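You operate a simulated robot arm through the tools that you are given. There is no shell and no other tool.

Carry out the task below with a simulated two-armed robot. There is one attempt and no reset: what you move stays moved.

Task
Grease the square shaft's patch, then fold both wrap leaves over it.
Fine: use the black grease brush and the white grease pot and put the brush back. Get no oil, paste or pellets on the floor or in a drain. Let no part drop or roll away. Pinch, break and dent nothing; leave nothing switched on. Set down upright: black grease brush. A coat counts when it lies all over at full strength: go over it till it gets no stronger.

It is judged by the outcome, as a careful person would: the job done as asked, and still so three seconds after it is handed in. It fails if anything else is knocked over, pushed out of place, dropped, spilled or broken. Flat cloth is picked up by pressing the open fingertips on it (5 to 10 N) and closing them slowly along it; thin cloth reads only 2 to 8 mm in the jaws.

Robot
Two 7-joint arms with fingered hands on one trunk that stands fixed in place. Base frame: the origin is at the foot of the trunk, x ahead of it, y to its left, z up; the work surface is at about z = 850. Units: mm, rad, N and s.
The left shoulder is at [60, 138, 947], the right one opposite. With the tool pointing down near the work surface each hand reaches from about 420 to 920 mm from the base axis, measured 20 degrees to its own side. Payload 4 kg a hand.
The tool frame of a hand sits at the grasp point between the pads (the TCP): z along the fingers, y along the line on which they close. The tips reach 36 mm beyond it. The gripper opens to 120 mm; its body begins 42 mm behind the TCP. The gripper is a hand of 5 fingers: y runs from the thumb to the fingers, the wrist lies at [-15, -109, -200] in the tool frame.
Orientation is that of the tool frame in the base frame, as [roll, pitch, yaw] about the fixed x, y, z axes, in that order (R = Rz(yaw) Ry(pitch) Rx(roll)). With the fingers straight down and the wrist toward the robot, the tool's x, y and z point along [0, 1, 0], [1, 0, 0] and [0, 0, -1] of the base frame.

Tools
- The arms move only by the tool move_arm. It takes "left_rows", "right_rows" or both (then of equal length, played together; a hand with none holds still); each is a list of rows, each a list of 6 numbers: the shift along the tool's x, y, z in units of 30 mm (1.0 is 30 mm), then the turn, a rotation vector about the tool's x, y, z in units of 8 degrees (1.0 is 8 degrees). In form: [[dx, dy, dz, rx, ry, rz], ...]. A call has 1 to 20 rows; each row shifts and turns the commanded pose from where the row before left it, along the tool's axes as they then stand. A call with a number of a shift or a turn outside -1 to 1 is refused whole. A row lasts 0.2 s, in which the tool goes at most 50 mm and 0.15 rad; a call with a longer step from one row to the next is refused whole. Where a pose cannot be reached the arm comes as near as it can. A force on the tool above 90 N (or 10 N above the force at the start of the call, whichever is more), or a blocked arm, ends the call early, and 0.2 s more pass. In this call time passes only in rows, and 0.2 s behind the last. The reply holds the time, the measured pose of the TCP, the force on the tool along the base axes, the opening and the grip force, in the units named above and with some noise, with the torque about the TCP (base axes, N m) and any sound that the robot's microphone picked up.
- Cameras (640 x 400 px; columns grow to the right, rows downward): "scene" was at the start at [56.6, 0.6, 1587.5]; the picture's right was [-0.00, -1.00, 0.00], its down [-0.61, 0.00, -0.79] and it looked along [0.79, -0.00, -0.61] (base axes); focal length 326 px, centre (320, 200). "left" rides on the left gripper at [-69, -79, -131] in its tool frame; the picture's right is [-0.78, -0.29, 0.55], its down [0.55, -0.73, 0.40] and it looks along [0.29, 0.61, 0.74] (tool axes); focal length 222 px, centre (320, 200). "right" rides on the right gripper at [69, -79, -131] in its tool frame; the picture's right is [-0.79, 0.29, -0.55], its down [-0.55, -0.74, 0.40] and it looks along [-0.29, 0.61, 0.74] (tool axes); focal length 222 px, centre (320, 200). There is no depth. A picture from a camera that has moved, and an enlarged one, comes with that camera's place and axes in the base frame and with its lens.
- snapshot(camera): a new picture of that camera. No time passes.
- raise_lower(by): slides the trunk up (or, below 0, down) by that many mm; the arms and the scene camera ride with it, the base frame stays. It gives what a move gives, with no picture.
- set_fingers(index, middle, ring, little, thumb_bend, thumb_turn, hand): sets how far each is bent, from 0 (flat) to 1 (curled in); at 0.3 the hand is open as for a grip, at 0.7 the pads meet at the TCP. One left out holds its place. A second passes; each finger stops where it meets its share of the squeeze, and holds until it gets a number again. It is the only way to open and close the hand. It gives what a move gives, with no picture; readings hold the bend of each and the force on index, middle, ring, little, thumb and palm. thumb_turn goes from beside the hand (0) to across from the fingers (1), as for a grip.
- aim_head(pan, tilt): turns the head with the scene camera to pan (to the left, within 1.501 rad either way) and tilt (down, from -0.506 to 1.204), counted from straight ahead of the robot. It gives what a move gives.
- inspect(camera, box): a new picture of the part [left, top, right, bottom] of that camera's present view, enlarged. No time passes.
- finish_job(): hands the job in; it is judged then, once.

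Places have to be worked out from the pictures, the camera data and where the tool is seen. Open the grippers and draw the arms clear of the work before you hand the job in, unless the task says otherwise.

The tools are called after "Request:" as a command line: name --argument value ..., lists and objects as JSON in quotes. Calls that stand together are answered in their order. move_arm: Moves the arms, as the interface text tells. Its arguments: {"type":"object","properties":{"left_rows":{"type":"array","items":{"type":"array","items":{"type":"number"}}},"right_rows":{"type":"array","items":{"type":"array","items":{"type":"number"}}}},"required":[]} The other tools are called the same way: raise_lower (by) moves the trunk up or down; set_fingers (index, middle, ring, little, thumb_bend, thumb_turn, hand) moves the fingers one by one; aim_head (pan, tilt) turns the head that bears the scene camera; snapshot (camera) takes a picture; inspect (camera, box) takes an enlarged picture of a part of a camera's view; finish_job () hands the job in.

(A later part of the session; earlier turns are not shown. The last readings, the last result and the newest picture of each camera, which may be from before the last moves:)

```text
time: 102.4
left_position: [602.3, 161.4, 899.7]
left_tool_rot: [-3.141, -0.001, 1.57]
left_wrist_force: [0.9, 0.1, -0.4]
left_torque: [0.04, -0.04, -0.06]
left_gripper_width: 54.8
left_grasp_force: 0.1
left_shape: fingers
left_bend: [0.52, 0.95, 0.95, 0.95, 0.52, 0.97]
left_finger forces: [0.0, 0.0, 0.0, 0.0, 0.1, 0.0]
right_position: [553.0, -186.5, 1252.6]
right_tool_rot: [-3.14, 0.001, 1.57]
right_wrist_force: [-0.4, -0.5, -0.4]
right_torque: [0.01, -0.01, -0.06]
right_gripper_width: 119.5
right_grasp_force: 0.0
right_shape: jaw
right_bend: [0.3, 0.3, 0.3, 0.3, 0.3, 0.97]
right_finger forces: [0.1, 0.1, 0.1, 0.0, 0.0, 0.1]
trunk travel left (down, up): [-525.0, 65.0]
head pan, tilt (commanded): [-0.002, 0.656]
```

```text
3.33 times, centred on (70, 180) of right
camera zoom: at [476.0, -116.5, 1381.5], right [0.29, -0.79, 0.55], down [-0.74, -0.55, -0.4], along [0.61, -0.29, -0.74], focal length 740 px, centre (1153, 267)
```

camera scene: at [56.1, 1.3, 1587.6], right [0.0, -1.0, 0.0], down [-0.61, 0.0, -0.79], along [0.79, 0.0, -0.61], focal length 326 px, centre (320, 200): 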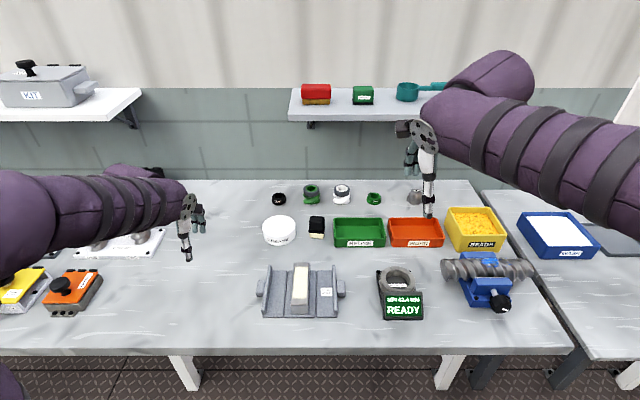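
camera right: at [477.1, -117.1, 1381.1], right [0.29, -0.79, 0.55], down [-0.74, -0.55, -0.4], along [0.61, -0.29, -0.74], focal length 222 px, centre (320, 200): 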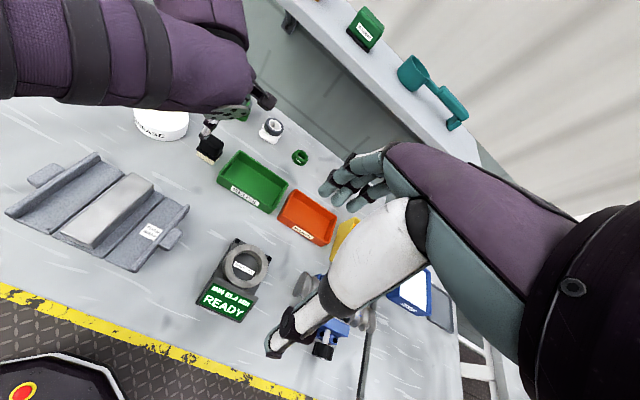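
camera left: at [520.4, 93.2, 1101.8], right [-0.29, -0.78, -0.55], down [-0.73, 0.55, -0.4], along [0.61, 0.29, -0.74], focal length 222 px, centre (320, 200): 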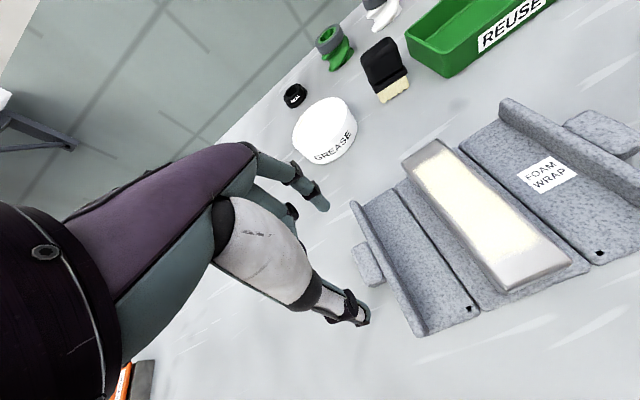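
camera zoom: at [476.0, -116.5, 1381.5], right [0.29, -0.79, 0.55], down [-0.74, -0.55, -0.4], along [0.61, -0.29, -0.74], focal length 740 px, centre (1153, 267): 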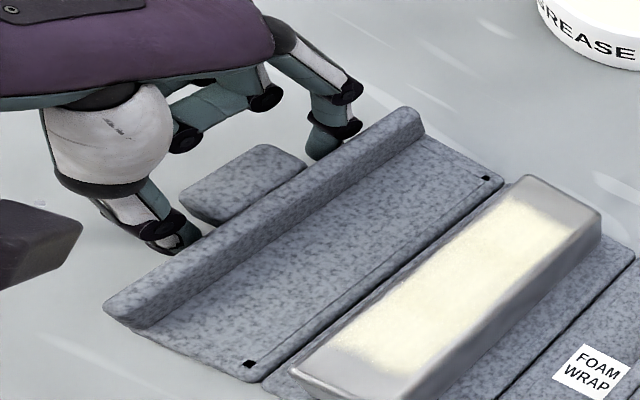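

Both tips are now close to the tab faces (55 mm opening). I close on to get a gentle grip.

Request:
set_fingers --hand "left" --index 0.58 --thumb_bend 0.58

Request:
inspect --camera "left" --box '[250, 160, 450, 360]'

```text
time: 103.4
left_position: [601.5, 162.5, 900.0]
left_tool_rot: [-3.141, 0.0, 1.569]
left_wrist_force: [-0.8, 0.2, -0.6]
left_torque: [0.04, 0.05, 0.01]
left_gripper_width: 42.1
left_grasp_force: 1.2
left_shape: fingers
left_bend: [0.57, 0.95, 0.95, 0.95, 0.56, 0.97]
left_finger forces: [0.3, 0.0, 0.1, 0.0, 1.6, 0.0]
right_position: [553.8, -186.9, 1252.3]
right_tool_rot: [3.141, -0.001, 1.571]
right_wrist_force: [0.1, -0.1, 1.3]
right_torque: [0.01, -0.04, 0.0]
right_gripper_width: 119.9
right_grasp_force: 0.0
right_shape: jaw
right_bend: [0.3, 0.3, 0.3, 0.3, 0.3, 0.97]
right_finger forces: [0.0, 0.1, 0.0, 0.0, 0.0, 0.0]
trunk travel left (down, up): [-525.0, 65.0]
head pan, tilt (commanded): [-0.002, 0.656]
```

```text
2.00 times, centred on (350, 260) of left
camera zoom: at [522.1, 93.7, 1032.4], right [-0.29, -0.78, -0.55], down [-0.73, 0.55, -0.4], along [0.61, 0.29, -0.74], focal length 444 px, centre (260, 80)
```

zoom: 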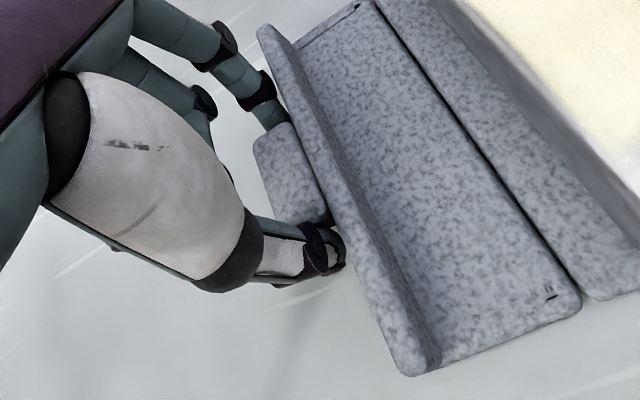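

First contact on both sides. I squeeze a little more for a moderate pinch.

Request:
set_fingers --hand "left" --index 0.63 --thumb_bend 0.62

Request:
inspect --camera "left" --box '[250, 160, 450, 360]'

Request:
inspect --camera "right" --box '[0, 120, 140, 240]'

```text
time: 104.4
left_position: [601.8, 160.7, 900.9]
left_tool_rot: [-3.142, -0.002, 1.571]
left_wrist_force: [-0.5, 0.7, -0.9]
left_torque: [0.04, 0.02, -0.01]
left_gripper_width: 39.7
left_grasp_force: 5.2
left_shape: fingers
left_bend: [0.58, 0.95, 0.95, 0.95, 0.58, 0.97]
left_finger forces: [5.1, 0.0, 0.0, 0.1, 5.8, 0.0]
right_position: [553.9, -187.2, 1253.1]
right_tool_rot: [3.14, 0.001, 1.572]
right_wrist_force: [0.2, -0.1, -0.8]
right_torque: [0.01, -0.01, 0.0]
right_gripper_width: 119.8
right_grasp_force: 0.1
right_shape: jaw
right_bend: [0.3, 0.3, 0.3, 0.3, 0.3, 0.97]
right_finger forces: [0.0, 0.1, 0.1, 0.0, 0.0, 0.0]
trunk travel left (down, up): [-525.0, 65.0]
head pan, tilt (commanded): [-0.002, 0.656]
```

```text
2.00 times, centred on (350, 260) of left
camera zoom: at [522.2, 93.7, 1032.4], right [-0.29, -0.78, -0.55], down [-0.73, 0.55, -0.4], along [0.61, 0.29, -0.74], focal length 444 px, centre (260, 80)
```

zoom: 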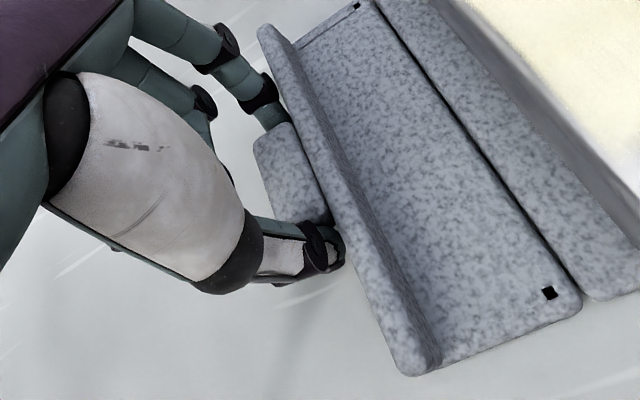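

```text
3.33 times, centred on (70, 180) of right
camera zoom: at [476.0, -116.4, 1381.6], right [0.29, -0.79, 0.55], down [-0.74, -0.55, -0.4], along [0.61, -0.29, -0.74], focal length 740 px, centre (1153, 267)
```

zoom: 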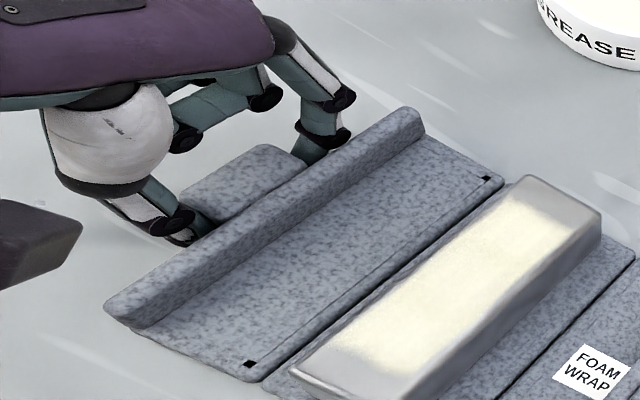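

The pinch holds at 5 N. I start the fold: lift along the arc about the hinge line (y ≈ 91, z ≈ 855), tilting the hand slightly as it rises. I do the first 20° and check.

Request:
move_arm --left_rows '[[-0.088, 0, -0.196, 0, 0.208, 0], [-0.088, 0, -0.196, 0, 0.208, 0], [-0.111, 0, -0.188, 0, 0.208, 0], [-0.111, 0, -0.188, 0, 0.208, 0]]'

Request:
inspect --camera "right" --box '[0, 120, 140, 240]'

Request:
inspect --camera "scene" --box '[230, 240, 350, 330]'

```text
time: 105.4
left_position: [601.6, 150.4, 922.5]
left_tool_rot: [-3.14, -0.118, 1.57]
left_wrist_force: [0.4, 4.2, 1.0]
left_torque: [0.18, 0.0, 0.05]
left_gripper_width: 39.6
left_grasp_force: 6.1
left_shape: fingers
left_bend: [0.58, 0.95, 0.95, 0.95, 0.58, 0.98]
left_finger forces: [5.9, 0.0, 0.0, 0.1, 5.4, 0.0]
right_position: [553.5, -187.4, 1252.6]
right_tool_rot: [-3.14, 0.0, 1.57]
right_wrist_force: [-1.0, 0.8, 0.8]
right_torque: [0.0, -0.01, -0.02]
right_gripper_width: 119.9
right_grasp_force: 0.0
right_shape: jaw
right_bend: [0.3, 0.3, 0.3, 0.3, 0.3, 0.97]
right_finger forces: [0.1, 0.0, 0.1, 0.1, 0.0, 0.0]
trunk travel left (down, up): [-525.0, 65.0]
head pan, tilt (commanded): [-0.002, 0.656]
```

```text
3.33 times, centred on (70, 180) of right
camera zoom: at [476.0, -116.1, 1381.6], right [0.29, -0.79, 0.55], down [-0.74, -0.55, -0.4], along [0.61, -0.29, -0.74], focal length 740 px, centre (1153, 267)
```

zoom: 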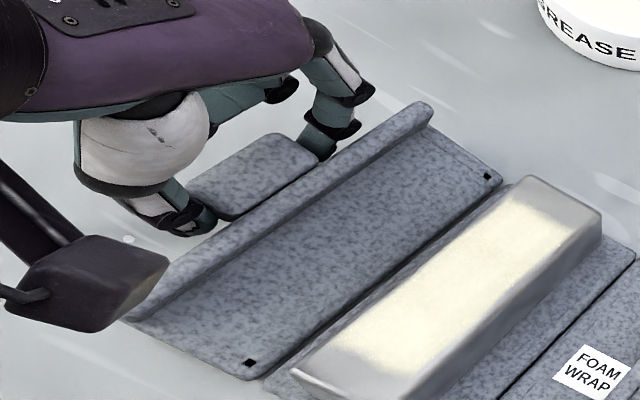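

```text
4.44 times, centred on (290, 285) of scene
camera zoom: at [56.7, 0.9, 1587.6], right [0.0, -1.0, 0.0], down [-0.61, 0.0, -0.79], along [0.79, 0.0, -0.61], focal length 1450 px, centre (453, -178)
```

zoom: 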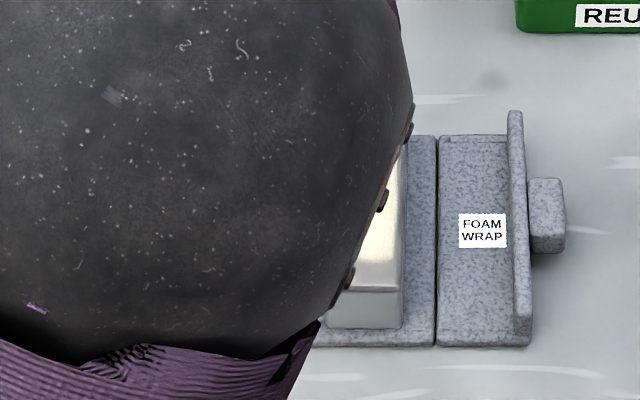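

The leaf lifts nicely with the tab in the pinch, and only a few newtons of side force. I continue along the arc to about 50°, with slightly less inward push.

Request:
move_arm --left_rows '[[-0.115, 0, -0.178, 0, 0.208, 0], [-0.125, 0, -0.178, 0, 0.208, 0], [-0.15, 0, -0.166, 0, 0.208, 0], [-0.152, 0, -0.166, 0, 0.208, 0], [-0.171, 0, -0.151, 0, 0.208, 0], [-0.171, 0, -0.151, 0, 0.208, 0]]'

Request:
inspect --camera "right" --box '[0, 120, 140, 240]'

Request:
inspect --camera "left" --box '[250, 120, 500, 340]'

```text
time: 106.8
left_position: [601.5, 119.6, 946.8]
left_tool_rot: [3.14, -0.289, 1.57]
left_wrist_force: [-0.3, 8.4, 11.2]
left_torque: [0.45, -0.15, 0.18]
left_gripper_width: 39.5
left_grasp_force: 11.2
left_shape: fingers
left_bend: [0.58, 0.95, 0.95, 0.95, 0.58, 0.98]
left_finger forces: [16.4, 0.0, 0.0, 0.0, 6.2, 0.0]
right_position: [552.9, -186.3, 1252.0]
right_tool_rot: [-3.141, 0.0, 1.571]
right_wrist_force: [-1.0, -0.6, -0.3]
right_torque: [0.0, -0.01, 0.01]
right_gripper_width: 119.7
right_grasp_force: 0.1
right_shape: jaw
right_bend: [0.3, 0.3, 0.3, 0.3, 0.3, 0.97]
right_finger forces: [0.1, 0.1, 0.0, 0.0, 0.0, 0.0]
trunk travel left (down, up): [-525.0, 65.0]
head pan, tilt (commanded): [-0.002, 0.656]
```

```text
3.33 times, centred on (70, 180) of right
camera zoom: at [475.3, -115.9, 1382.0], right [0.29, -0.78, 0.55], down [-0.74, -0.55, -0.4], along [0.61, -0.29, -0.74], focal length 740 px, centre (1153, 267)
```

zoom: 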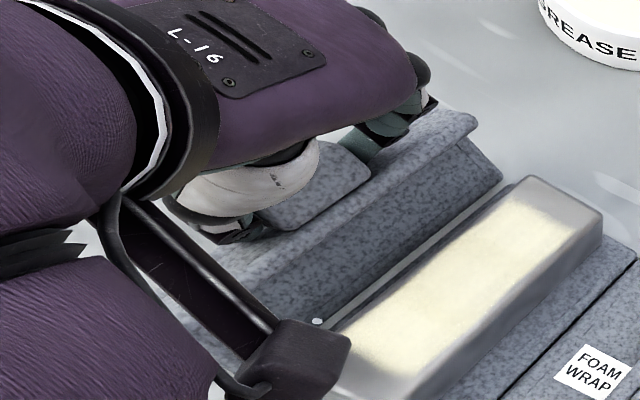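

```text
1.82 times, centred on (375, 230) of left
camera zoom: at [521.7, 15.8, 1053.1], right [-0.29, -0.6, -0.75], down [-0.73, 0.64, -0.22], along [0.61, 0.49, -0.62], focal length 404 px, centre (220, 146)
```

zoom: 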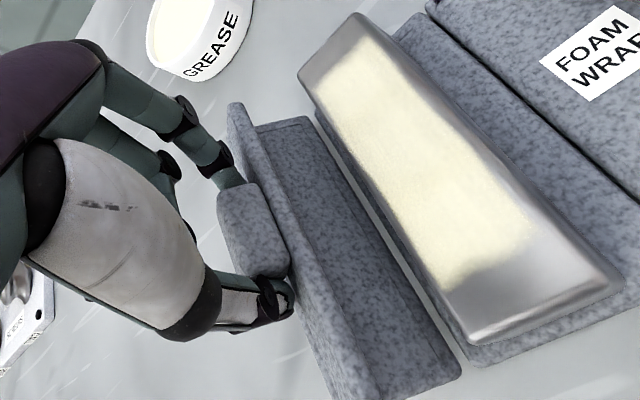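

A radial push of about 14 N has built up, so the fingertips bear on the lip and my arc centre is slightly low. I move outward along the radius by a few mm to relieve it and check again.

Request:
move_arm --left_rows '[[0.09, 0, -0.03, 0, 0, 0], [0.087, 0, -0.03, 0, 0, 0], [0, 0, 0, 0, 0, 0]]'

Request:
inspect --camera "left" --box '[250, 120, 500, 340]'

```text
time: 107.6
left_position: [600.5, 121.2, 947.6]
left_tool_rot: [-3.14, -0.289, 1.568]
left_wrist_force: [-1.1, -0.9, -0.1]
left_torque: [-0.01, -0.03, 0.0]
left_gripper_width: 39.6
left_grasp_force: 4.6
left_shape: fingers
left_bend: [0.58, 0.95, 0.95, 0.95, 0.58, 0.97]
left_finger forces: [5.2, 0.0, 0.1, 0.0, 4.9, 0.0]
right_position: [554.2, -187.2, 1251.6]
right_tool_rot: [3.141, -0.001, 1.569]
right_wrist_force: [0.6, -0.1, -0.5]
right_torque: [-0.02, 0.0, -0.01]
right_gripper_width: 119.6
right_grasp_force: 0.0
right_shape: jaw
right_bend: [0.3, 0.3, 0.3, 0.3, 0.3, 0.97]
right_finger forces: [0.0, 0.0, 0.0, 0.1, 0.0, 0.0]
trunk travel left (down, up): [-525.0, 65.0]
head pan, tilt (commanded): [-0.002, 0.656]
```

```text
1.82 times, centred on (375, 230) of left
camera zoom: at [521.5, 17.9, 1055.3], right [-0.29, -0.6, -0.75], down [-0.73, 0.64, -0.22], along [0.61, 0.48, -0.63], focal length 404 px, centre (220, 146)
```

zoom: 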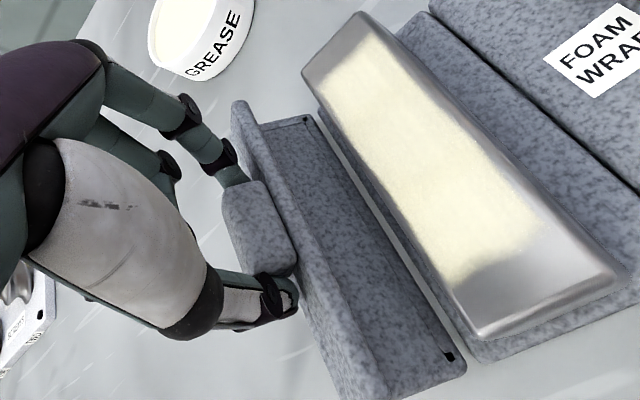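

The force is back to zero and the pinch still holds. I continue the arc, turning the hand a bit faster, to about 70°.

Request:
move_arm --left_rows '[[-0.19, 0, -0.142, 0, 0.287, 0], [-0.19, 0, -0.142, 0, 0.287, 0], [-0.204, 0, -0.129, 0, 0.287, 0], [-0.204, 0, -0.129, 0, 0.287, 0]]'

Request:
inspect --camera "left" --box '[250, 120, 500, 340]'

Request:
inspect --camera "right" --box '[0, 120, 140, 240]'

```text
time: 108.6
left_position: [601.6, 93.8, 955.7]
left_tool_rot: [-3.14, -0.45, 1.568]
left_wrist_force: [-2.1, -0.6, 0.2]
left_torque: [0.07, 0.04, 0.03]
left_gripper_width: 39.5
left_grasp_force: 6.4
left_shape: fingers
left_bend: [0.59, 0.95, 0.95, 0.95, 0.58, 0.97]
left_finger forces: [6.0, 0.0, 0.0, 0.0, 6.3, 0.0]
right_position: [552.4, -186.5, 1251.3]
right_tool_rot: [3.141, 0.001, 1.57]
right_wrist_force: [-0.7, -0.1, 0.6]
right_torque: [-0.03, -0.01, -0.03]
right_gripper_width: 119.5
right_grasp_force: 0.1
right_shape: jaw
right_bend: [0.3, 0.3, 0.3, 0.3, 0.3, 0.97]
right_finger forces: [0.1, 0.1, 0.1, 0.0, 0.0, 0.1]
trunk travel left (down, up): [-525.0, 65.0]
head pan, tilt (commanded): [-0.002, 0.656]
```

```text
1.82 times, centred on (375, 230) of left
camera zoom: at [521.9, -24.5, 1044.6], right [-0.29, -0.47, -0.83], down [-0.73, 0.67, -0.12], along [0.61, 0.58, -0.54], focal length 404 px, centre (220, 146)
```

zoom: 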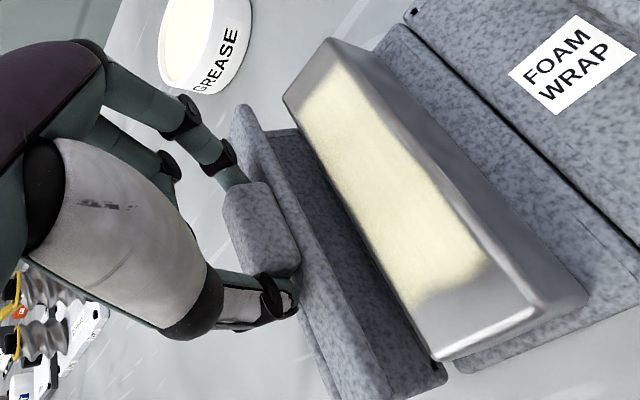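

```text
3.33 times, centred on (70, 180) of right
camera zoom: at [475.9, -116.7, 1381.6], right [0.29, -0.79, 0.55], down [-0.74, -0.55, -0.4], along [0.61, -0.29, -0.74], focal length 740 px, centre (1153, 267)
```

zoom: 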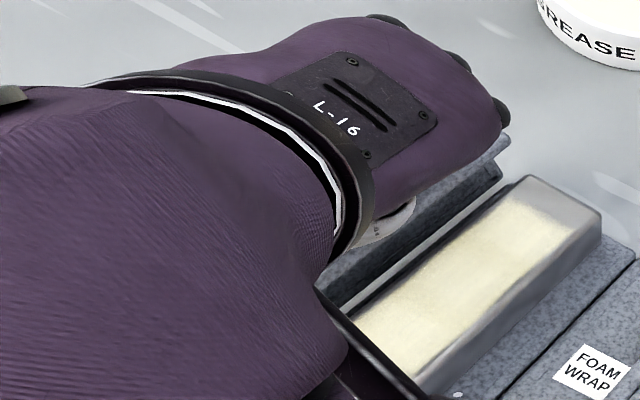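

It goes smoothly: force is near zero and the leaf is at about 70°. I continue to about 90°, where the lip should come down on the shaft's top edge.

Request:
move_arm --left_rows '[[-0.216, 0, -0.112, 0, 0.287, 0], [-0.216, 0, -0.112, 0, 0.287, 0], [-0.225, 0, -0.098, 0, 0.287, 0], [-0.225, 0, -0.098, 0, 0.287, 0]]'

Request:
inspect --camera "left" --box '[250, 120, 500, 340]'

Request:
snapshot --camera "scene"

```text
time: 109.6
left_position: [602.4, 67.3, 954.1]
left_tool_rot: [3.141, -0.61, 1.574]
left_wrist_force: [-0.5, 6.0, 2.4]
left_torque: [0.23, -0.12, 0.08]
left_gripper_width: 39.2
left_grasp_force: 8.0
left_shape: fingers
left_bend: [0.59, 0.95, 0.95, 0.95, 0.58, 0.97]
left_finger forces: [9.7, 0.1, 0.0, 0.1, 5.6, 0.1]
right_position: [552.9, -184.1, 1252.4]
right_tool_rot: [-3.141, 0.0, 1.571]
right_wrist_force: [-0.3, 0.2, 0.8]
right_torque: [0.02, -0.01, 0.03]
right_gripper_width: 119.8
right_grasp_force: 0.1
right_shape: jaw
right_bend: [0.3, 0.3, 0.3, 0.3, 0.3, 0.97]
right_finger forces: [0.1, 0.1, 0.0, 0.0, 0.0, 0.0]
trunk travel left (down, up): [-525.0, 65.0]
head pan, tilt (commanded): [-0.002, 0.656]
```

```text
1.82 times, centred on (375, 230) of left
camera zoom: at [522.3, -64.6, 1022.9], right [-0.29, -0.33, -0.9], down [-0.74, 0.68, -0.01], along [0.61, 0.66, -0.44], focal length 404 px, centre (220, 146)
```

zoom: 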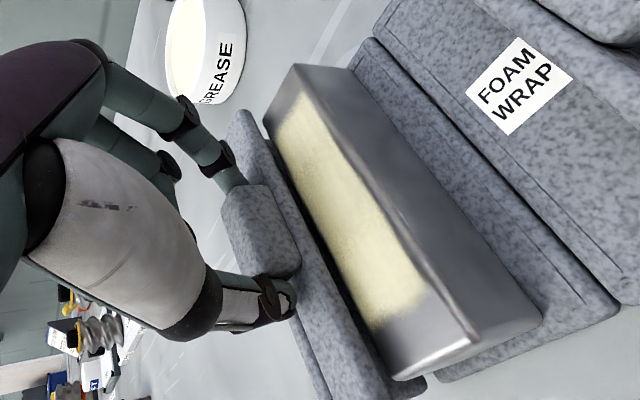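

```text
taken
camera scene: at [56.6, 1.4, 1587.6], right [0.0, -1.0, 0.0], down [-0.61, 0.0, -0.79], along [0.79, 0.0, -0.61], focal length 326 px, centre (320, 200)
```

scene: 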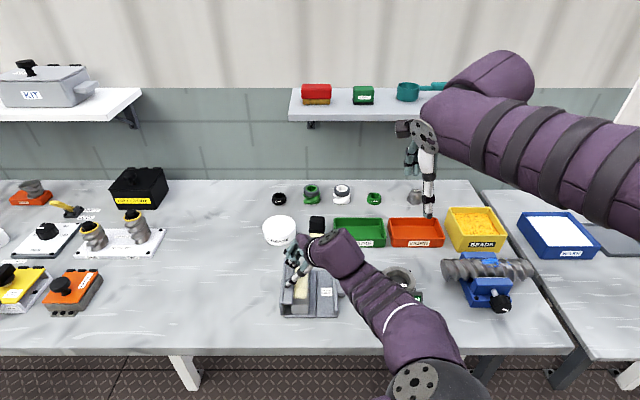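

The arm has swung round but reports only 6 N. I zoom in to see how far the left leaf is folded.

Request:
inspect --camera "scene" --box '[260, 230, 350, 325]'

Request:
inspect --camera "right" --box '[0, 80, 260, 280]'

Request:
snapshot --camera "left"

```text
4.21 times, centred on (305, 278) of scene
camera zoom: at [56.6, 1.4, 1587.6], right [0.0, -1.0, 0.0], down [-0.61, 0.0, -0.79], along [0.79, 0.0, -0.61], focal length 1373 px, centre (383, -126)
```

zoom: 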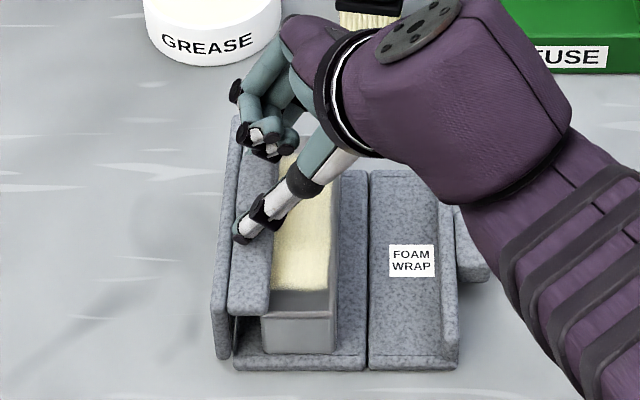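

```text
2.00 times, centred on (130, 180) of right
camera zoom: at [476.0, -115.6, 1381.7], right [0.29, -0.78, 0.55], down [-0.74, -0.55, -0.4], along [0.61, -0.29, -0.74], focal length 444 px, centre (700, 240)
```

zoom: 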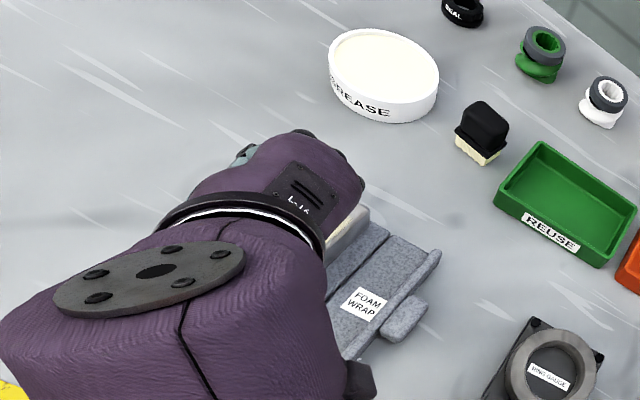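

```text
taken
camera left: at [522.3, -64.6, 1022.9], right [-0.29, -0.33, -0.9], down [-0.74, 0.68, -0.01], along [0.61, 0.66, -0.44], focal length 222 px, centre (320, 200)
```

left: 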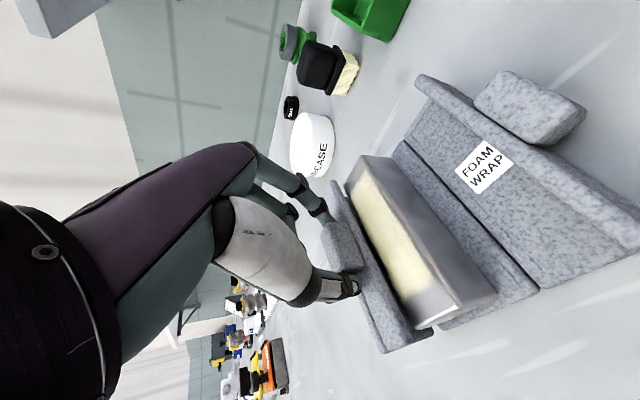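

The leaf stands at roughly 86°, with its lip hovering just over the shaft edge. I push inward in small steps to close it fully, watching the force.

Request:
move_arm --left_rows '[[-0.094, 0, -0.043, 0, 0, 0], [-0.094, 0, -0.043, 0, 0, 0], [-0.05, 0, -0.018, 0, 0, 0]]'

Request:
inspect --camera "scene" --box '[260, 240, 330, 325]'

Request:
inspect --camera "left" --box '[250, 120, 500, 360]'

```text
time: 110.4
left_position: [601.0, 57.9, 953.4]
left_tool_rot: [3.139, -0.609, 1.571]
left_wrist_force: [0.0, 10.6, 10.7]
left_torque: [0.48, -0.34, 0.0]
left_gripper_width: 39.4
left_grasp_force: 10.8
left_shape: fingers
left_bend: [0.59, 0.95, 0.95, 0.95, 0.58, 0.98]
left_finger forces: [15.7, 0.1, 0.0, 0.1, 6.0, 0.0]
right_position: [552.8, -185.2, 1253.7]
right_tool_rot: [3.14, -0.001, 1.571]
right_wrist_force: [0.5, -0.5, -0.2]
right_torque: [0.01, 0.02, -0.03]
right_gripper_width: 119.7
right_grasp_force: 0.1
right_shape: jaw
right_bend: [0.3, 0.3, 0.3, 0.3, 0.3, 0.97]
right_finger forces: [0.0, 0.1, 0.0, 0.0, 0.0, 0.0]
trunk travel left (down, up): [-525.0, 65.0]
head pan, tilt (commanded): [-0.002, 0.656]
```

```text
4.71 times, centred on (295, 282) of scene
camera zoom: at [55.8, 1.8, 1587.7], right [0.0, -1.0, 0.0], down [-0.61, 0.0, -0.79], along [0.79, 0.0, -0.61], focal length 1535 px, centre (438, -188)
```

zoom: 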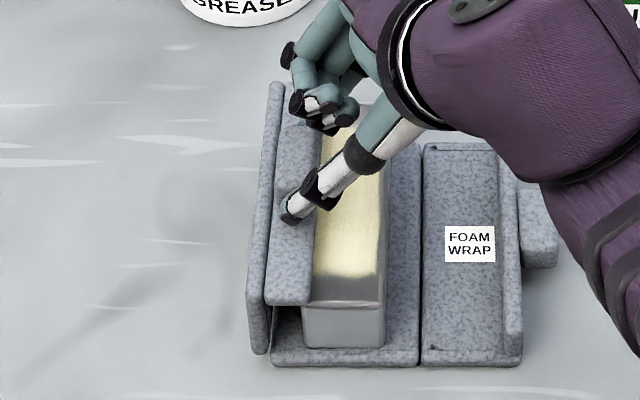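

```text
1.67 times, centred on (375, 240) of left
camera zoom: at [522.2, -72.3, 1022.0], right [-0.29, -0.33, -0.9], down [-0.73, 0.68, -0.01], along [0.61, 0.66, -0.44], focal length 370 px, centre (228, 133)
```

zoom: 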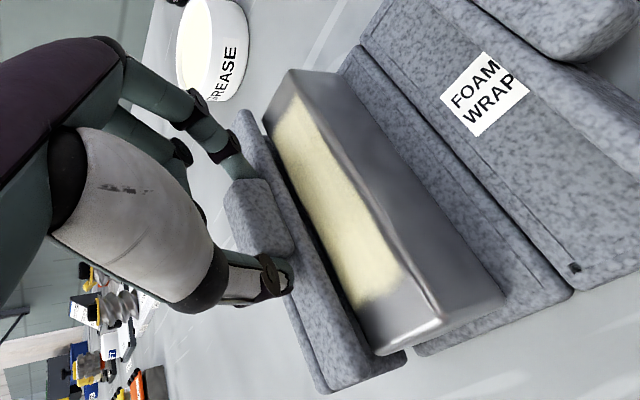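

The force rose to about 13 N against closing and the lip bottom is at z ≈ 900, so the lip now rests on the shaft's top edge: the left leaf is folded over. I ease off slightly and open the pinch gently to see whether it stays.

Request:
move_arm --left_rows '[[0.07, 0, 0.0, 0, 0, 0], [0, 0, -0.05, 0, 0, 0]]'

Request:
set_fingers --hand "left" --index 0.55 --thumb_bend 0.55

Request:
inspect --camera "scene" --box '[260, 240, 330, 325]'

Request:
inspect --camera "left" --box '[250, 120, 500, 360]'

```text
time: 111.0
left_position: [601.5, 58.5, 953.9]
left_tool_rot: [-3.138, -0.608, 1.567]
left_wrist_force: [1.8, 8.7, 0.9]
left_torque: [0.23, -0.12, 0.01]
left_gripper_width: 39.9
left_grasp_force: 6.7
left_shape: fingers
left_bend: [0.58, 0.95, 0.95, 0.95, 0.58, 0.98]
left_finger forces: [8.4, 0.0, 0.0, 0.0, 4.6, 0.1]
right_position: [553.8, -186.4, 1251.7]
right_tool_rot: [3.141, -0.001, 1.572]
right_wrist_force: [0.0, -0.5, -0.7]
right_torque: [-0.04, 0.0, -0.01]
right_gripper_width: 119.5
right_grasp_force: 0.1
right_shape: jaw
right_bend: [0.3, 0.3, 0.3, 0.3, 0.3, 0.97]
right_finger forces: [0.0, 0.0, 0.0, 0.0, 0.0, 0.0]
trunk travel left (down, up): [-525.0, 65.0]
head pan, tilt (commanded): [-0.002, 0.656]
```

```text
time: 112.0
left_position: [602.1, 57.9, 955.3]
left_tool_rot: [-3.141, -0.611, 1.568]
left_wrist_force: [0.1, -0.3, 0.0]
left_torque: [0.0, -0.01, 0.02]
left_gripper_width: 45.2
left_grasp_force: 0.1
left_shape: fingers
left_bend: [0.55, 0.95, 0.95, 0.95, 0.55, 0.97]
left_finger forces: [0.0, 0.0, 0.0, 0.1, 0.3, 0.0]
right_position: [552.9, -187.4, 1252.7]
right_tool_rot: [-3.14, -0.001, 1.569]
right_wrist_force: [0.1, -0.5, 0.8]
right_torque: [0.0, 0.02, -0.02]
right_gripper_width: 119.8
right_grasp_force: 0.0
right_shape: jaw
right_bend: [0.3, 0.3, 0.3, 0.3, 0.3, 0.97]
right_finger forces: [0.0, 0.0, 0.0, 0.0, 0.0, 0.1]
trunk travel left (down, up): [-525.0, 65.0]
head pan, tilt (commanded): [-0.002, 0.656]
```

```text
4.71 times, centred on (295, 282) of scene
camera zoom: at [56.7, 0.5, 1587.5], right [0.0, -1.0, 0.0], down [-0.61, 0.0, -0.79], along [0.79, 0.0, -0.61], focal length 1535 px, centre (438, -188)
```

zoom: 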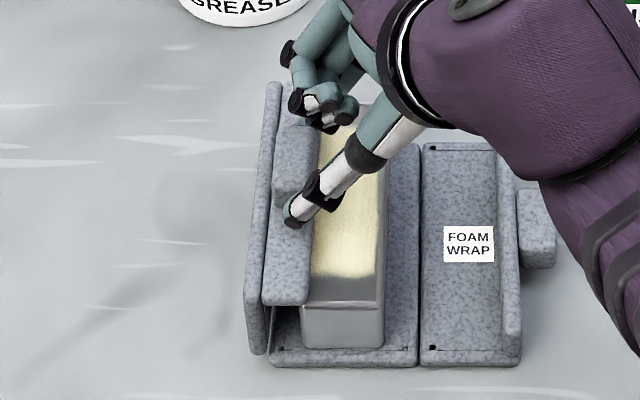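

```text
1.67 times, centred on (375, 240) of left
camera zoom: at [521.8, -73.1, 1023.9], right [-0.29, -0.33, -0.9], down [-0.73, 0.68, -0.01], along [0.61, 0.66, -0.44], focal length 370 px, centre (228, 133)
```

zoom: 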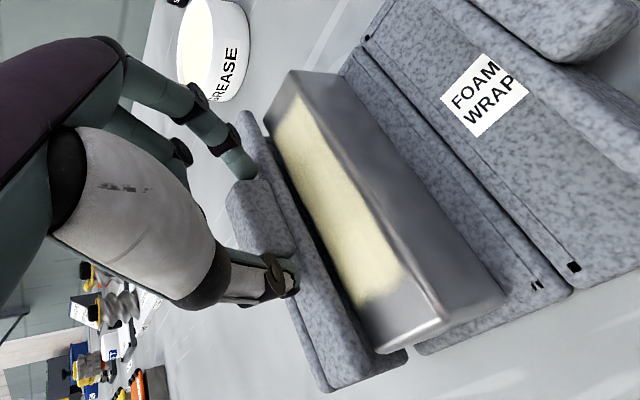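

The leaf stays put after release. I open wider and withdraw the fingers along their own direction (up and inboard), then check.

Request:
set_fingers --hand "left" --index 0.47 --thumb_bend 0.47

Request:
move_arm --left_rows '[[0, 0, -0.2, 0, 0, 0], [0, 0, -0.5, 0, 0, 0], [0, 0, -0.8, 0, 0, 0], [0, 0, -0.9, 0, 0, 0]]'

Request:
inspect --camera "scene" --box '[260, 240, 330, 325]'

Request:
snapshot --camera "left"

```text
time: 113.0
left_position: [601.6, 58.3, 955.3]
left_tool_rot: [-3.141, -0.61, 1.57]
left_wrist_force: [0.9, 0.9, -0.4]
left_torque: [0.04, 0.01, 0.01]
left_gripper_width: 68.4
left_grasp_force: 0.2
left_shape: fingers
left_bend: [0.47, 0.95, 0.95, 0.95, 0.47, 0.97]
left_finger forces: [0.0, 0.0, 0.0, 0.1, 0.1, 0.0]
right_position: [553.5, -187.8, 1252.3]
right_tool_rot: [3.141, -0.001, 1.571]
right_wrist_force: [0.1, -0.2, 0.5]
right_torque: [-0.02, 0.0, 0.0]
right_gripper_width: 119.7
right_grasp_force: 0.2
right_shape: jaw
right_bend: [0.3, 0.3, 0.3, 0.3, 0.3, 0.97]
right_finger forces: [0.0, 0.1, 0.1, 0.0, 0.0, 0.0]
trunk travel left (down, up): [-525.0, 65.0]
head pan, tilt (commanded): [-0.002, 0.656]
```

```text
time: 114.0
left_position: [602.7, 16.3, 1013.3]
left_tool_rot: [-3.141, -0.611, 1.567]
left_wrist_force: [1.6, -0.3, 0.9]
left_torque: [0.01, 0.0, 0.01]
left_gripper_width: 68.1
left_grasp_force: 0.0
left_shape: fingers
left_bend: [0.47, 0.95, 0.95, 0.95, 0.47, 0.97]
left_finger forces: [0.0, 0.0, 0.0, 0.1, 0.1, 0.0]
right_position: [552.9, -187.0, 1252.0]
right_tool_rot: [3.142, 0.0, 1.572]
right_wrist_force: [0.2, 0.0, 0.0]
right_torque: [-0.01, -0.01, 0.01]
right_gripper_width: 119.9
right_grasp_force: 0.1
right_shape: jaw
right_bend: [0.3, 0.3, 0.3, 0.3, 0.3, 0.97]
right_finger forces: [0.0, 0.0, 0.0, 0.1, 0.0, 0.0]
trunk travel left (down, up): [-525.0, 65.0]
head pan, tilt (commanded): [-0.002, 0.656]
```

```text
4.71 times, centred on (295, 282) of scene
camera zoom: at [56.4, 0.4, 1587.5], right [0.0, -1.0, 0.0], down [-0.61, 0.0, -0.79], along [0.79, 0.0, -0.61], focal length 1535 px, centre (438, -188)
```

zoom: 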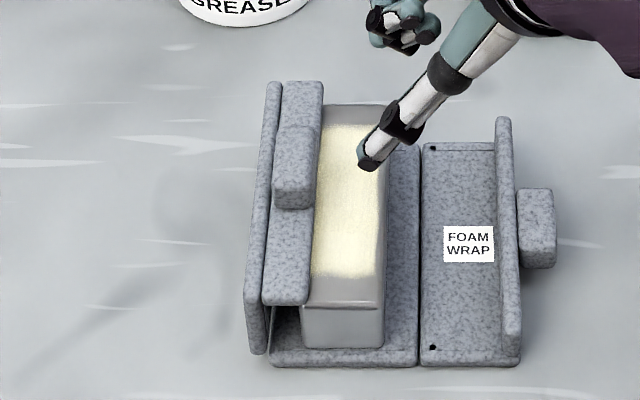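

```text
taken
camera left: at [522.4, -114.9, 1082.3], right [-0.29, -0.33, -0.9], down [-0.73, 0.68, -0.01], along [0.61, 0.66, -0.44], focal length 222 px, centre (320, 200)
```

left: 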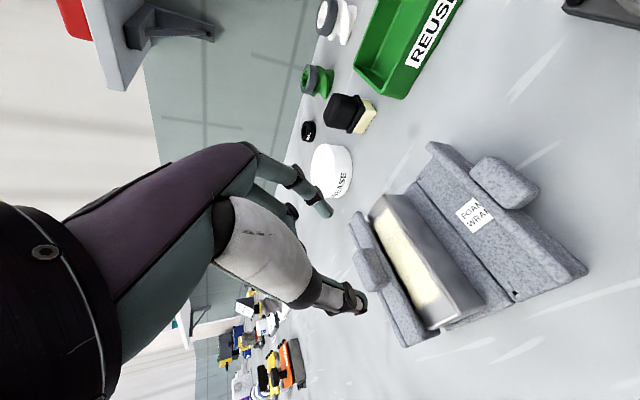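

The left leaf stays folded and the wrap's base has not moved. I zoom in to check that the lip really rests on the shaft.

Request:
inspect --camera "left" --box '[340, 180, 500, 350]'

Request:
inspect --camera "scene" --box '[270, 285, 310, 325]'

Request:
inspect --camera "right" --box '[0, 100, 200, 280]'

```text
2.35 times, centred on (420, 265) of left
camera zoom: at [522.4, -114.9, 1082.3], right [-0.29, -0.33, -0.9], down [-0.73, 0.68, -0.01], along [0.61, 0.66, -0.44], focal length 523 px, centre (85, 47)
```

zoom: 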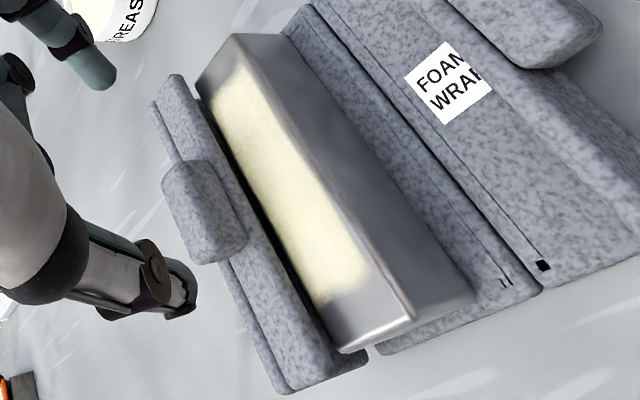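

```text
10.00 times, centred on (290, 305) of scene
camera zoom: at [56.4, 0.4, 1587.5], right [0.0, -1.0, 0.0], down [-0.61, 0.0, -0.79], along [0.79, 0.0, -0.61], focal length 3262 px, centre (620, -850)
```

zoom: 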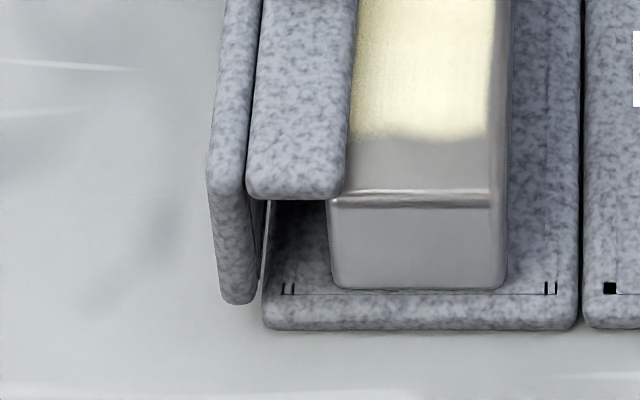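

```text
2.22 times, centred on (100, 190) of right
camera zoom: at [475.8, -116.6, 1381.6], right [0.29, -0.79, 0.55], down [-0.74, -0.55, -0.4], along [0.61, -0.29, -0.74], focal length 494 px, centre (809, 222)
```

zoom: 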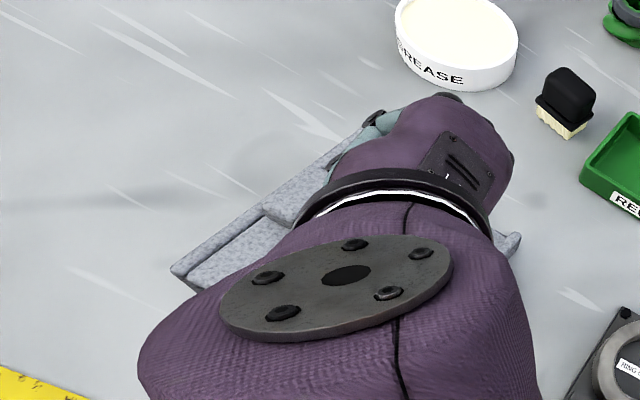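

The panel is upright and the lip lies flush on the shaft top, so the left side is done. Now I bring the left arm clear: straight up first, then turn it back and move it off to the left.

Request:
move_arm --left_rows '[[0.43, 0, -0.614, 0, 0, 0], [0.43, 0, -0.614, 0, 0, 0], [0.43, 0, -0.614, 0, 0, 0], [0.43, 0, -0.614, 0, 0, 0], [0, 0, 0, 0, -0.547, 0], [0, 0, 0, 0, -0.547, 0], [0, 0, 0, 0, -0.547, 0], [0, 0, 0, 0, -0.547, 0], [0, 0, 0, 0, -0.547, 0], [0, 0, 0, 0, -0.547, 0], [0, 0, 0, 0, -0.547, 0], [0, 0, 0, 0, -0.547, 0]]'

Request:
snapshot --camera "scene"

```text
time: 116.6
left_position: [603.5, 17.7, 1104.2]
left_tool_rot: [-3.141, 0.002, 1.57]
left_wrist_force: [0.2, 0.6, 0.7]
left_torque: [0.0, -0.02, 0.0]
left_gripper_width: 68.4
left_grasp_force: 0.1
left_shape: fingers
left_bend: [0.47, 0.95, 0.95, 0.95, 0.47, 0.97]
left_finger forces: [0.0, 0.0, 0.1, 0.0, 0.0, 0.0]
right_position: [552.9, -186.7, 1250.9]
right_tool_rot: [3.141, 0.001, 1.573]
right_wrist_force: [0.3, -0.2, 0.0]
right_torque: [0.02, 0.0, 0.01]
right_gripper_width: 119.4
right_grasp_force: 0.1
right_shape: jaw
right_bend: [0.3, 0.3, 0.3, 0.3, 0.3, 0.97]
right_finger forces: [0.1, 0.0, 0.0, 0.0, 0.0, 0.0]
trunk travel left (down, up): [-525.0, 65.0]
head pan, tilt (commanded): [-0.002, 0.656]
```

```text
taken
camera scene: at [56.8, 1.1, 1587.5], right [0.0, -1.0, 0.0], down [-0.61, 0.0, -0.79], along [0.79, 0.0, -0.61], focal length 326 px, centre (320, 200)
```

scene: 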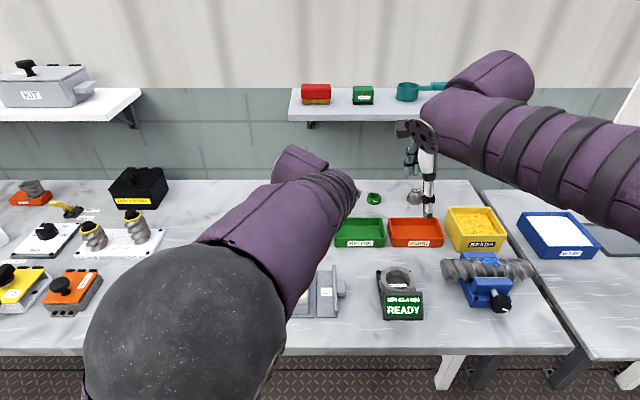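

The left arm is back to an upright pose. I move it off to the left, well clear of the wrap.

Request:
move_arm --left_rows '[[0.9, -0.1, 0, 0, 0, 0], [0.9, -0.2, 0, 0, 0, 0], [0.9, -0.2, 0, 0, 0, 0], [0.9, -0.2, 0, 0, 0, 0], [0.9, -0.2, 0, 0, 0, 0], [0.9, -0.2, 0, 0, 0, 0], [0.9, -0.2, 0, 0, 0, 0], [0.9, -0.2, 0, 0, 0, 0], [0.9, -0.2, 0, 0, 0, 0], [0.9, -0.2, 0, 0, 0, 0], [0.9, -0.2, 0, 0, 0, 0]]'

Request:
snapshot --camera "scene"

Request:
inspect --camera "scene" --box '[260, 240, 360, 325]'

Request:
inspect --camera "right" --box '[0, 120, 280, 320]'

```text
time: 119.0
left_position: [540.8, 315.2, 1104.0]
left_tool_rot: [3.14, -0.001, 1.568]
left_wrist_force: [-0.5, 0.1, 0.0]
left_torque: [0.01, -0.01, -0.01]
left_gripper_width: 68.6
left_grasp_force: 0.1
left_shape: fingers
left_bend: [0.47, 0.95, 0.95, 0.95, 0.47, 0.97]
left_finger forces: [0.0, 0.0, 0.0, 0.0, 0.0, 0.1]
right_position: [552.4, -185.5, 1251.7]
right_tool_rot: [3.141, 0.0, 1.57]
right_wrist_force: [-0.1, 0.1, 0.0]
right_torque: [-0.03, 0.02, 0.02]
right_gripper_width: 119.6
right_grasp_force: 0.2
right_shape: jaw
right_bend: [0.3, 0.3, 0.3, 0.3, 0.3, 0.97]
right_finger forces: [0.0, 0.0, 0.1, 0.0, 0.0, 0.0]
trunk travel left (down, up): [-525.0, 65.0]
head pan, tilt (commanded): [-0.002, 0.656]
```

```text
taken
camera scene: at [56.6, 1.3, 1587.5], right [0.0, -1.0, 0.0], down [-0.61, 0.0, -0.79], along [0.79, 0.0, -0.61], focal length 326 px, centre (320, 200)
```

scene: 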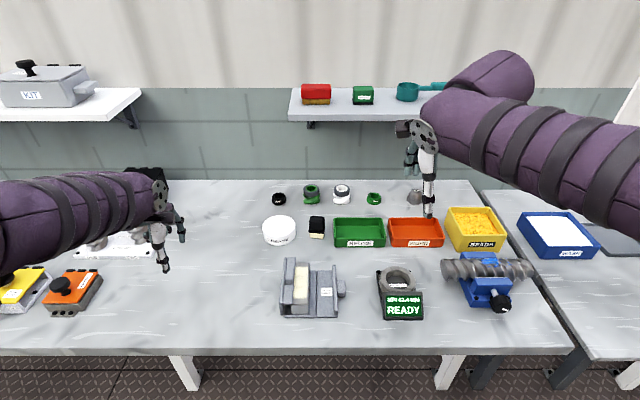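

```text
4.71 times, centred on (310, 282) of scene
camera zoom: at [56.6, 1.3, 1587.5], right [0.0, -1.0, 0.0], down [-0.61, 0.0, -0.79], along [0.79, 0.0, -0.61], focal length 1535 px, centre (367, -188)
```

zoom: 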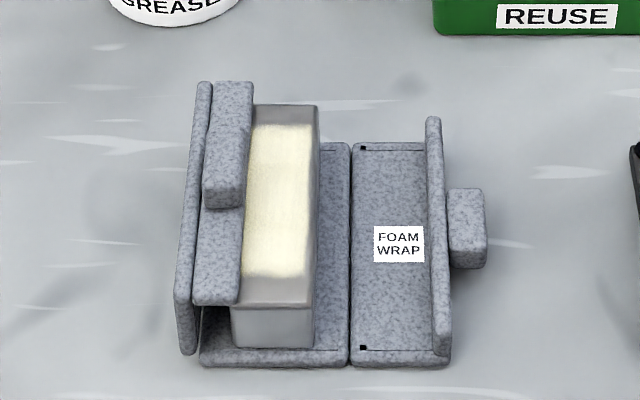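

```text
2.00 times, centred on (140, 220) of right
camera zoom: at [475.9, -115.9, 1381.7], right [0.29, -0.78, 0.55], down [-0.74, -0.55, -0.4], along [0.61, -0.29, -0.74], focal length 444 px, centre (680, 160)
```

zoom: 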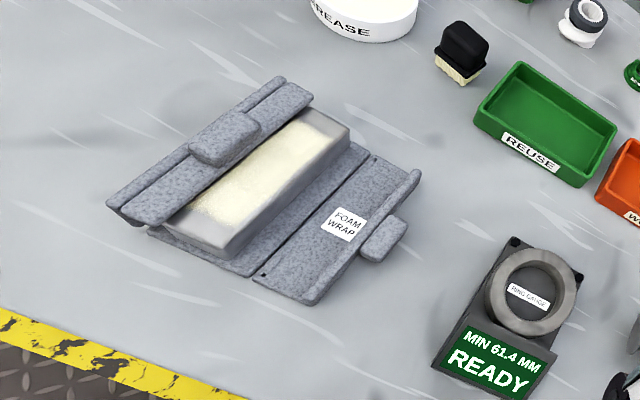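

The left leaf stays folded. Now the right leaf, mirrored: I curl the right hand's other fingers, keep thumb and index open, and move over the right tab, which I judge centred near (602, -55).

Request:
set_fingers --hand "right" --middle 0.95 --ring 0.95 --little 0.95 --index 0.42 --thumb_bend 0.42

Request:
move_arm --right_rows '[[0.86, 0.32, 0, 0, 0, 0], [0.86, 0.32, 0, 0, 0, 0], [0.86, 0.32, 0, 0, 0, 0], [0.86, 0.32, 0, 0, 0, 0], [0.86, 0.32, 0, 0, 0, 0], [0, 0, 0.94, 0, 0, 0], [0, 0, 0.94, 0, 0, 0], [0, 0, 0.94, 0, 0, 0], [0, 0, 0.94, 0, 0, 0], [0, 0, 0.94, 0, 0, 0], [0, 0, 0.94, 0, 0, 0], [0, 0, 0.94, 0, 0, 0], [0, 0, 0.94, 0, 0, 0], [0, 0, 0.94, 0, 0, 0], [0, 0, 0.5, 0, 0, 0]]'

Request:
snapshot --camera "right"

Request:
inspect --camera "scene" --box '[280, 220, 400, 330]'

Request:
snapshot --camera "left"

```text
time: 120.0
left_position: [538.6, 314.7, 1103.9]
left_tool_rot: [3.141, 0.0, 1.57]
left_wrist_force: [-0.2, -0.5, 0.1]
left_torque: [0.03, 0.03, -0.04]
left_gripper_width: 68.4
left_grasp_force: 0.1
left_shape: fingers
left_bend: [0.47, 0.95, 0.95, 0.95, 0.47, 0.97]
left_finger forces: [0.0, 0.0, 0.1, 0.0, 0.1, 0.2]
right_position: [553.2, -186.9, 1252.8]
right_tool_rot: [-3.142, -0.002, 1.571]
right_wrist_force: [0.1, -1.0, -0.5]
right_torque: [0.01, -0.01, 0.01]
right_gripper_width: 84.3
right_grasp_force: 0.0
right_shape: fingers
right_bend: [0.42, 0.95, 0.95, 0.95, 0.42, 0.97]
right_finger forces: [0.0, 0.1, 0.0, 0.0, 0.0, 0.0]
trunk travel left (down, up): [-525.0, 65.0]
head pan, tilt (commanded): [-0.002, 0.656]
```

```text
time: 123.2
left_position: [540.4, 314.7, 1103.2]
left_tool_rot: [3.14, -0.001, 1.571]
left_wrist_force: [0.2, 0.0, 0.6]
left_torque: [0.04, -0.01, 0.02]
left_gripper_width: 68.7
left_grasp_force: 0.1
left_shape: fingers
left_bend: [0.47, 0.95, 0.95, 0.95, 0.47, 0.97]
left_finger forces: [0.0, 0.0, 0.0, 0.0, 0.0, 0.0]
right_position: [600.9, -57.0, 984.8]
right_tool_rot: [-3.141, -0.003, 1.571]
right_wrist_force: [0.0, -0.3, -0.1]
right_torque: [0.0, 0.04, 0.03]
right_gripper_width: 84.5
right_grasp_force: 0.1
right_shape: fingers
right_bend: [0.42, 0.95, 0.95, 0.95, 0.42, 0.97]
right_finger forces: [0.0, 0.1, 0.0, 0.0, 0.0, 0.0]
trunk travel left (down, up): [-525.0, 65.0]
head pan, tilt (commanded): [-0.002, 0.656]
```

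```text
taken
camera right: at [523.7, 12.5, 1113.6], right [0.29, -0.79, 0.55], down [-0.74, -0.55, -0.4], along [0.61, -0.29, -0.74], focal length 222 px, centre (320, 200)
```

right: 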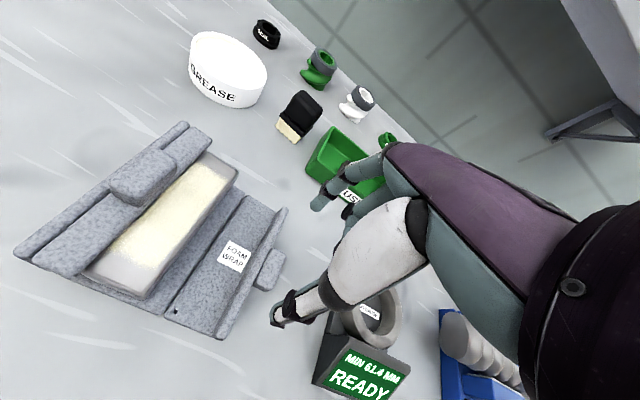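

```text
3.64 times, centred on (340, 275) of scene
camera zoom: at [56.9, 0.6, 1587.5], right [0.0, -1.0, 0.0], down [-0.61, 0.0, -0.79], along [0.79, 0.0, -0.61], focal length 1186 px, centre (247, -73)
```

zoom: 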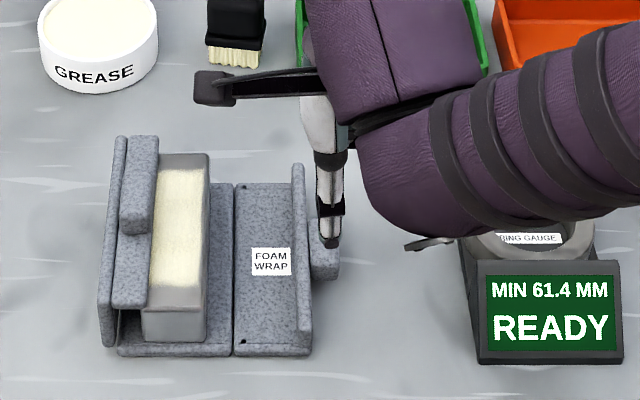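

```text
taken
camera left: at [460.2, 246.2, 1235.8], right [-0.29, -0.78, -0.55], down [-0.73, 0.55, -0.4], along [0.61, 0.29, -0.74], focal length 222 px, centre (320, 200)
```

left: 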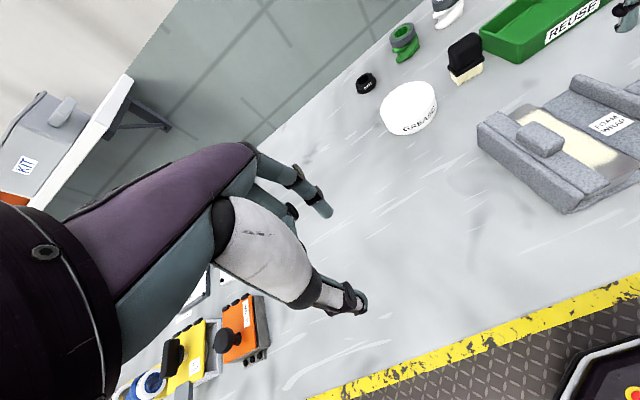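

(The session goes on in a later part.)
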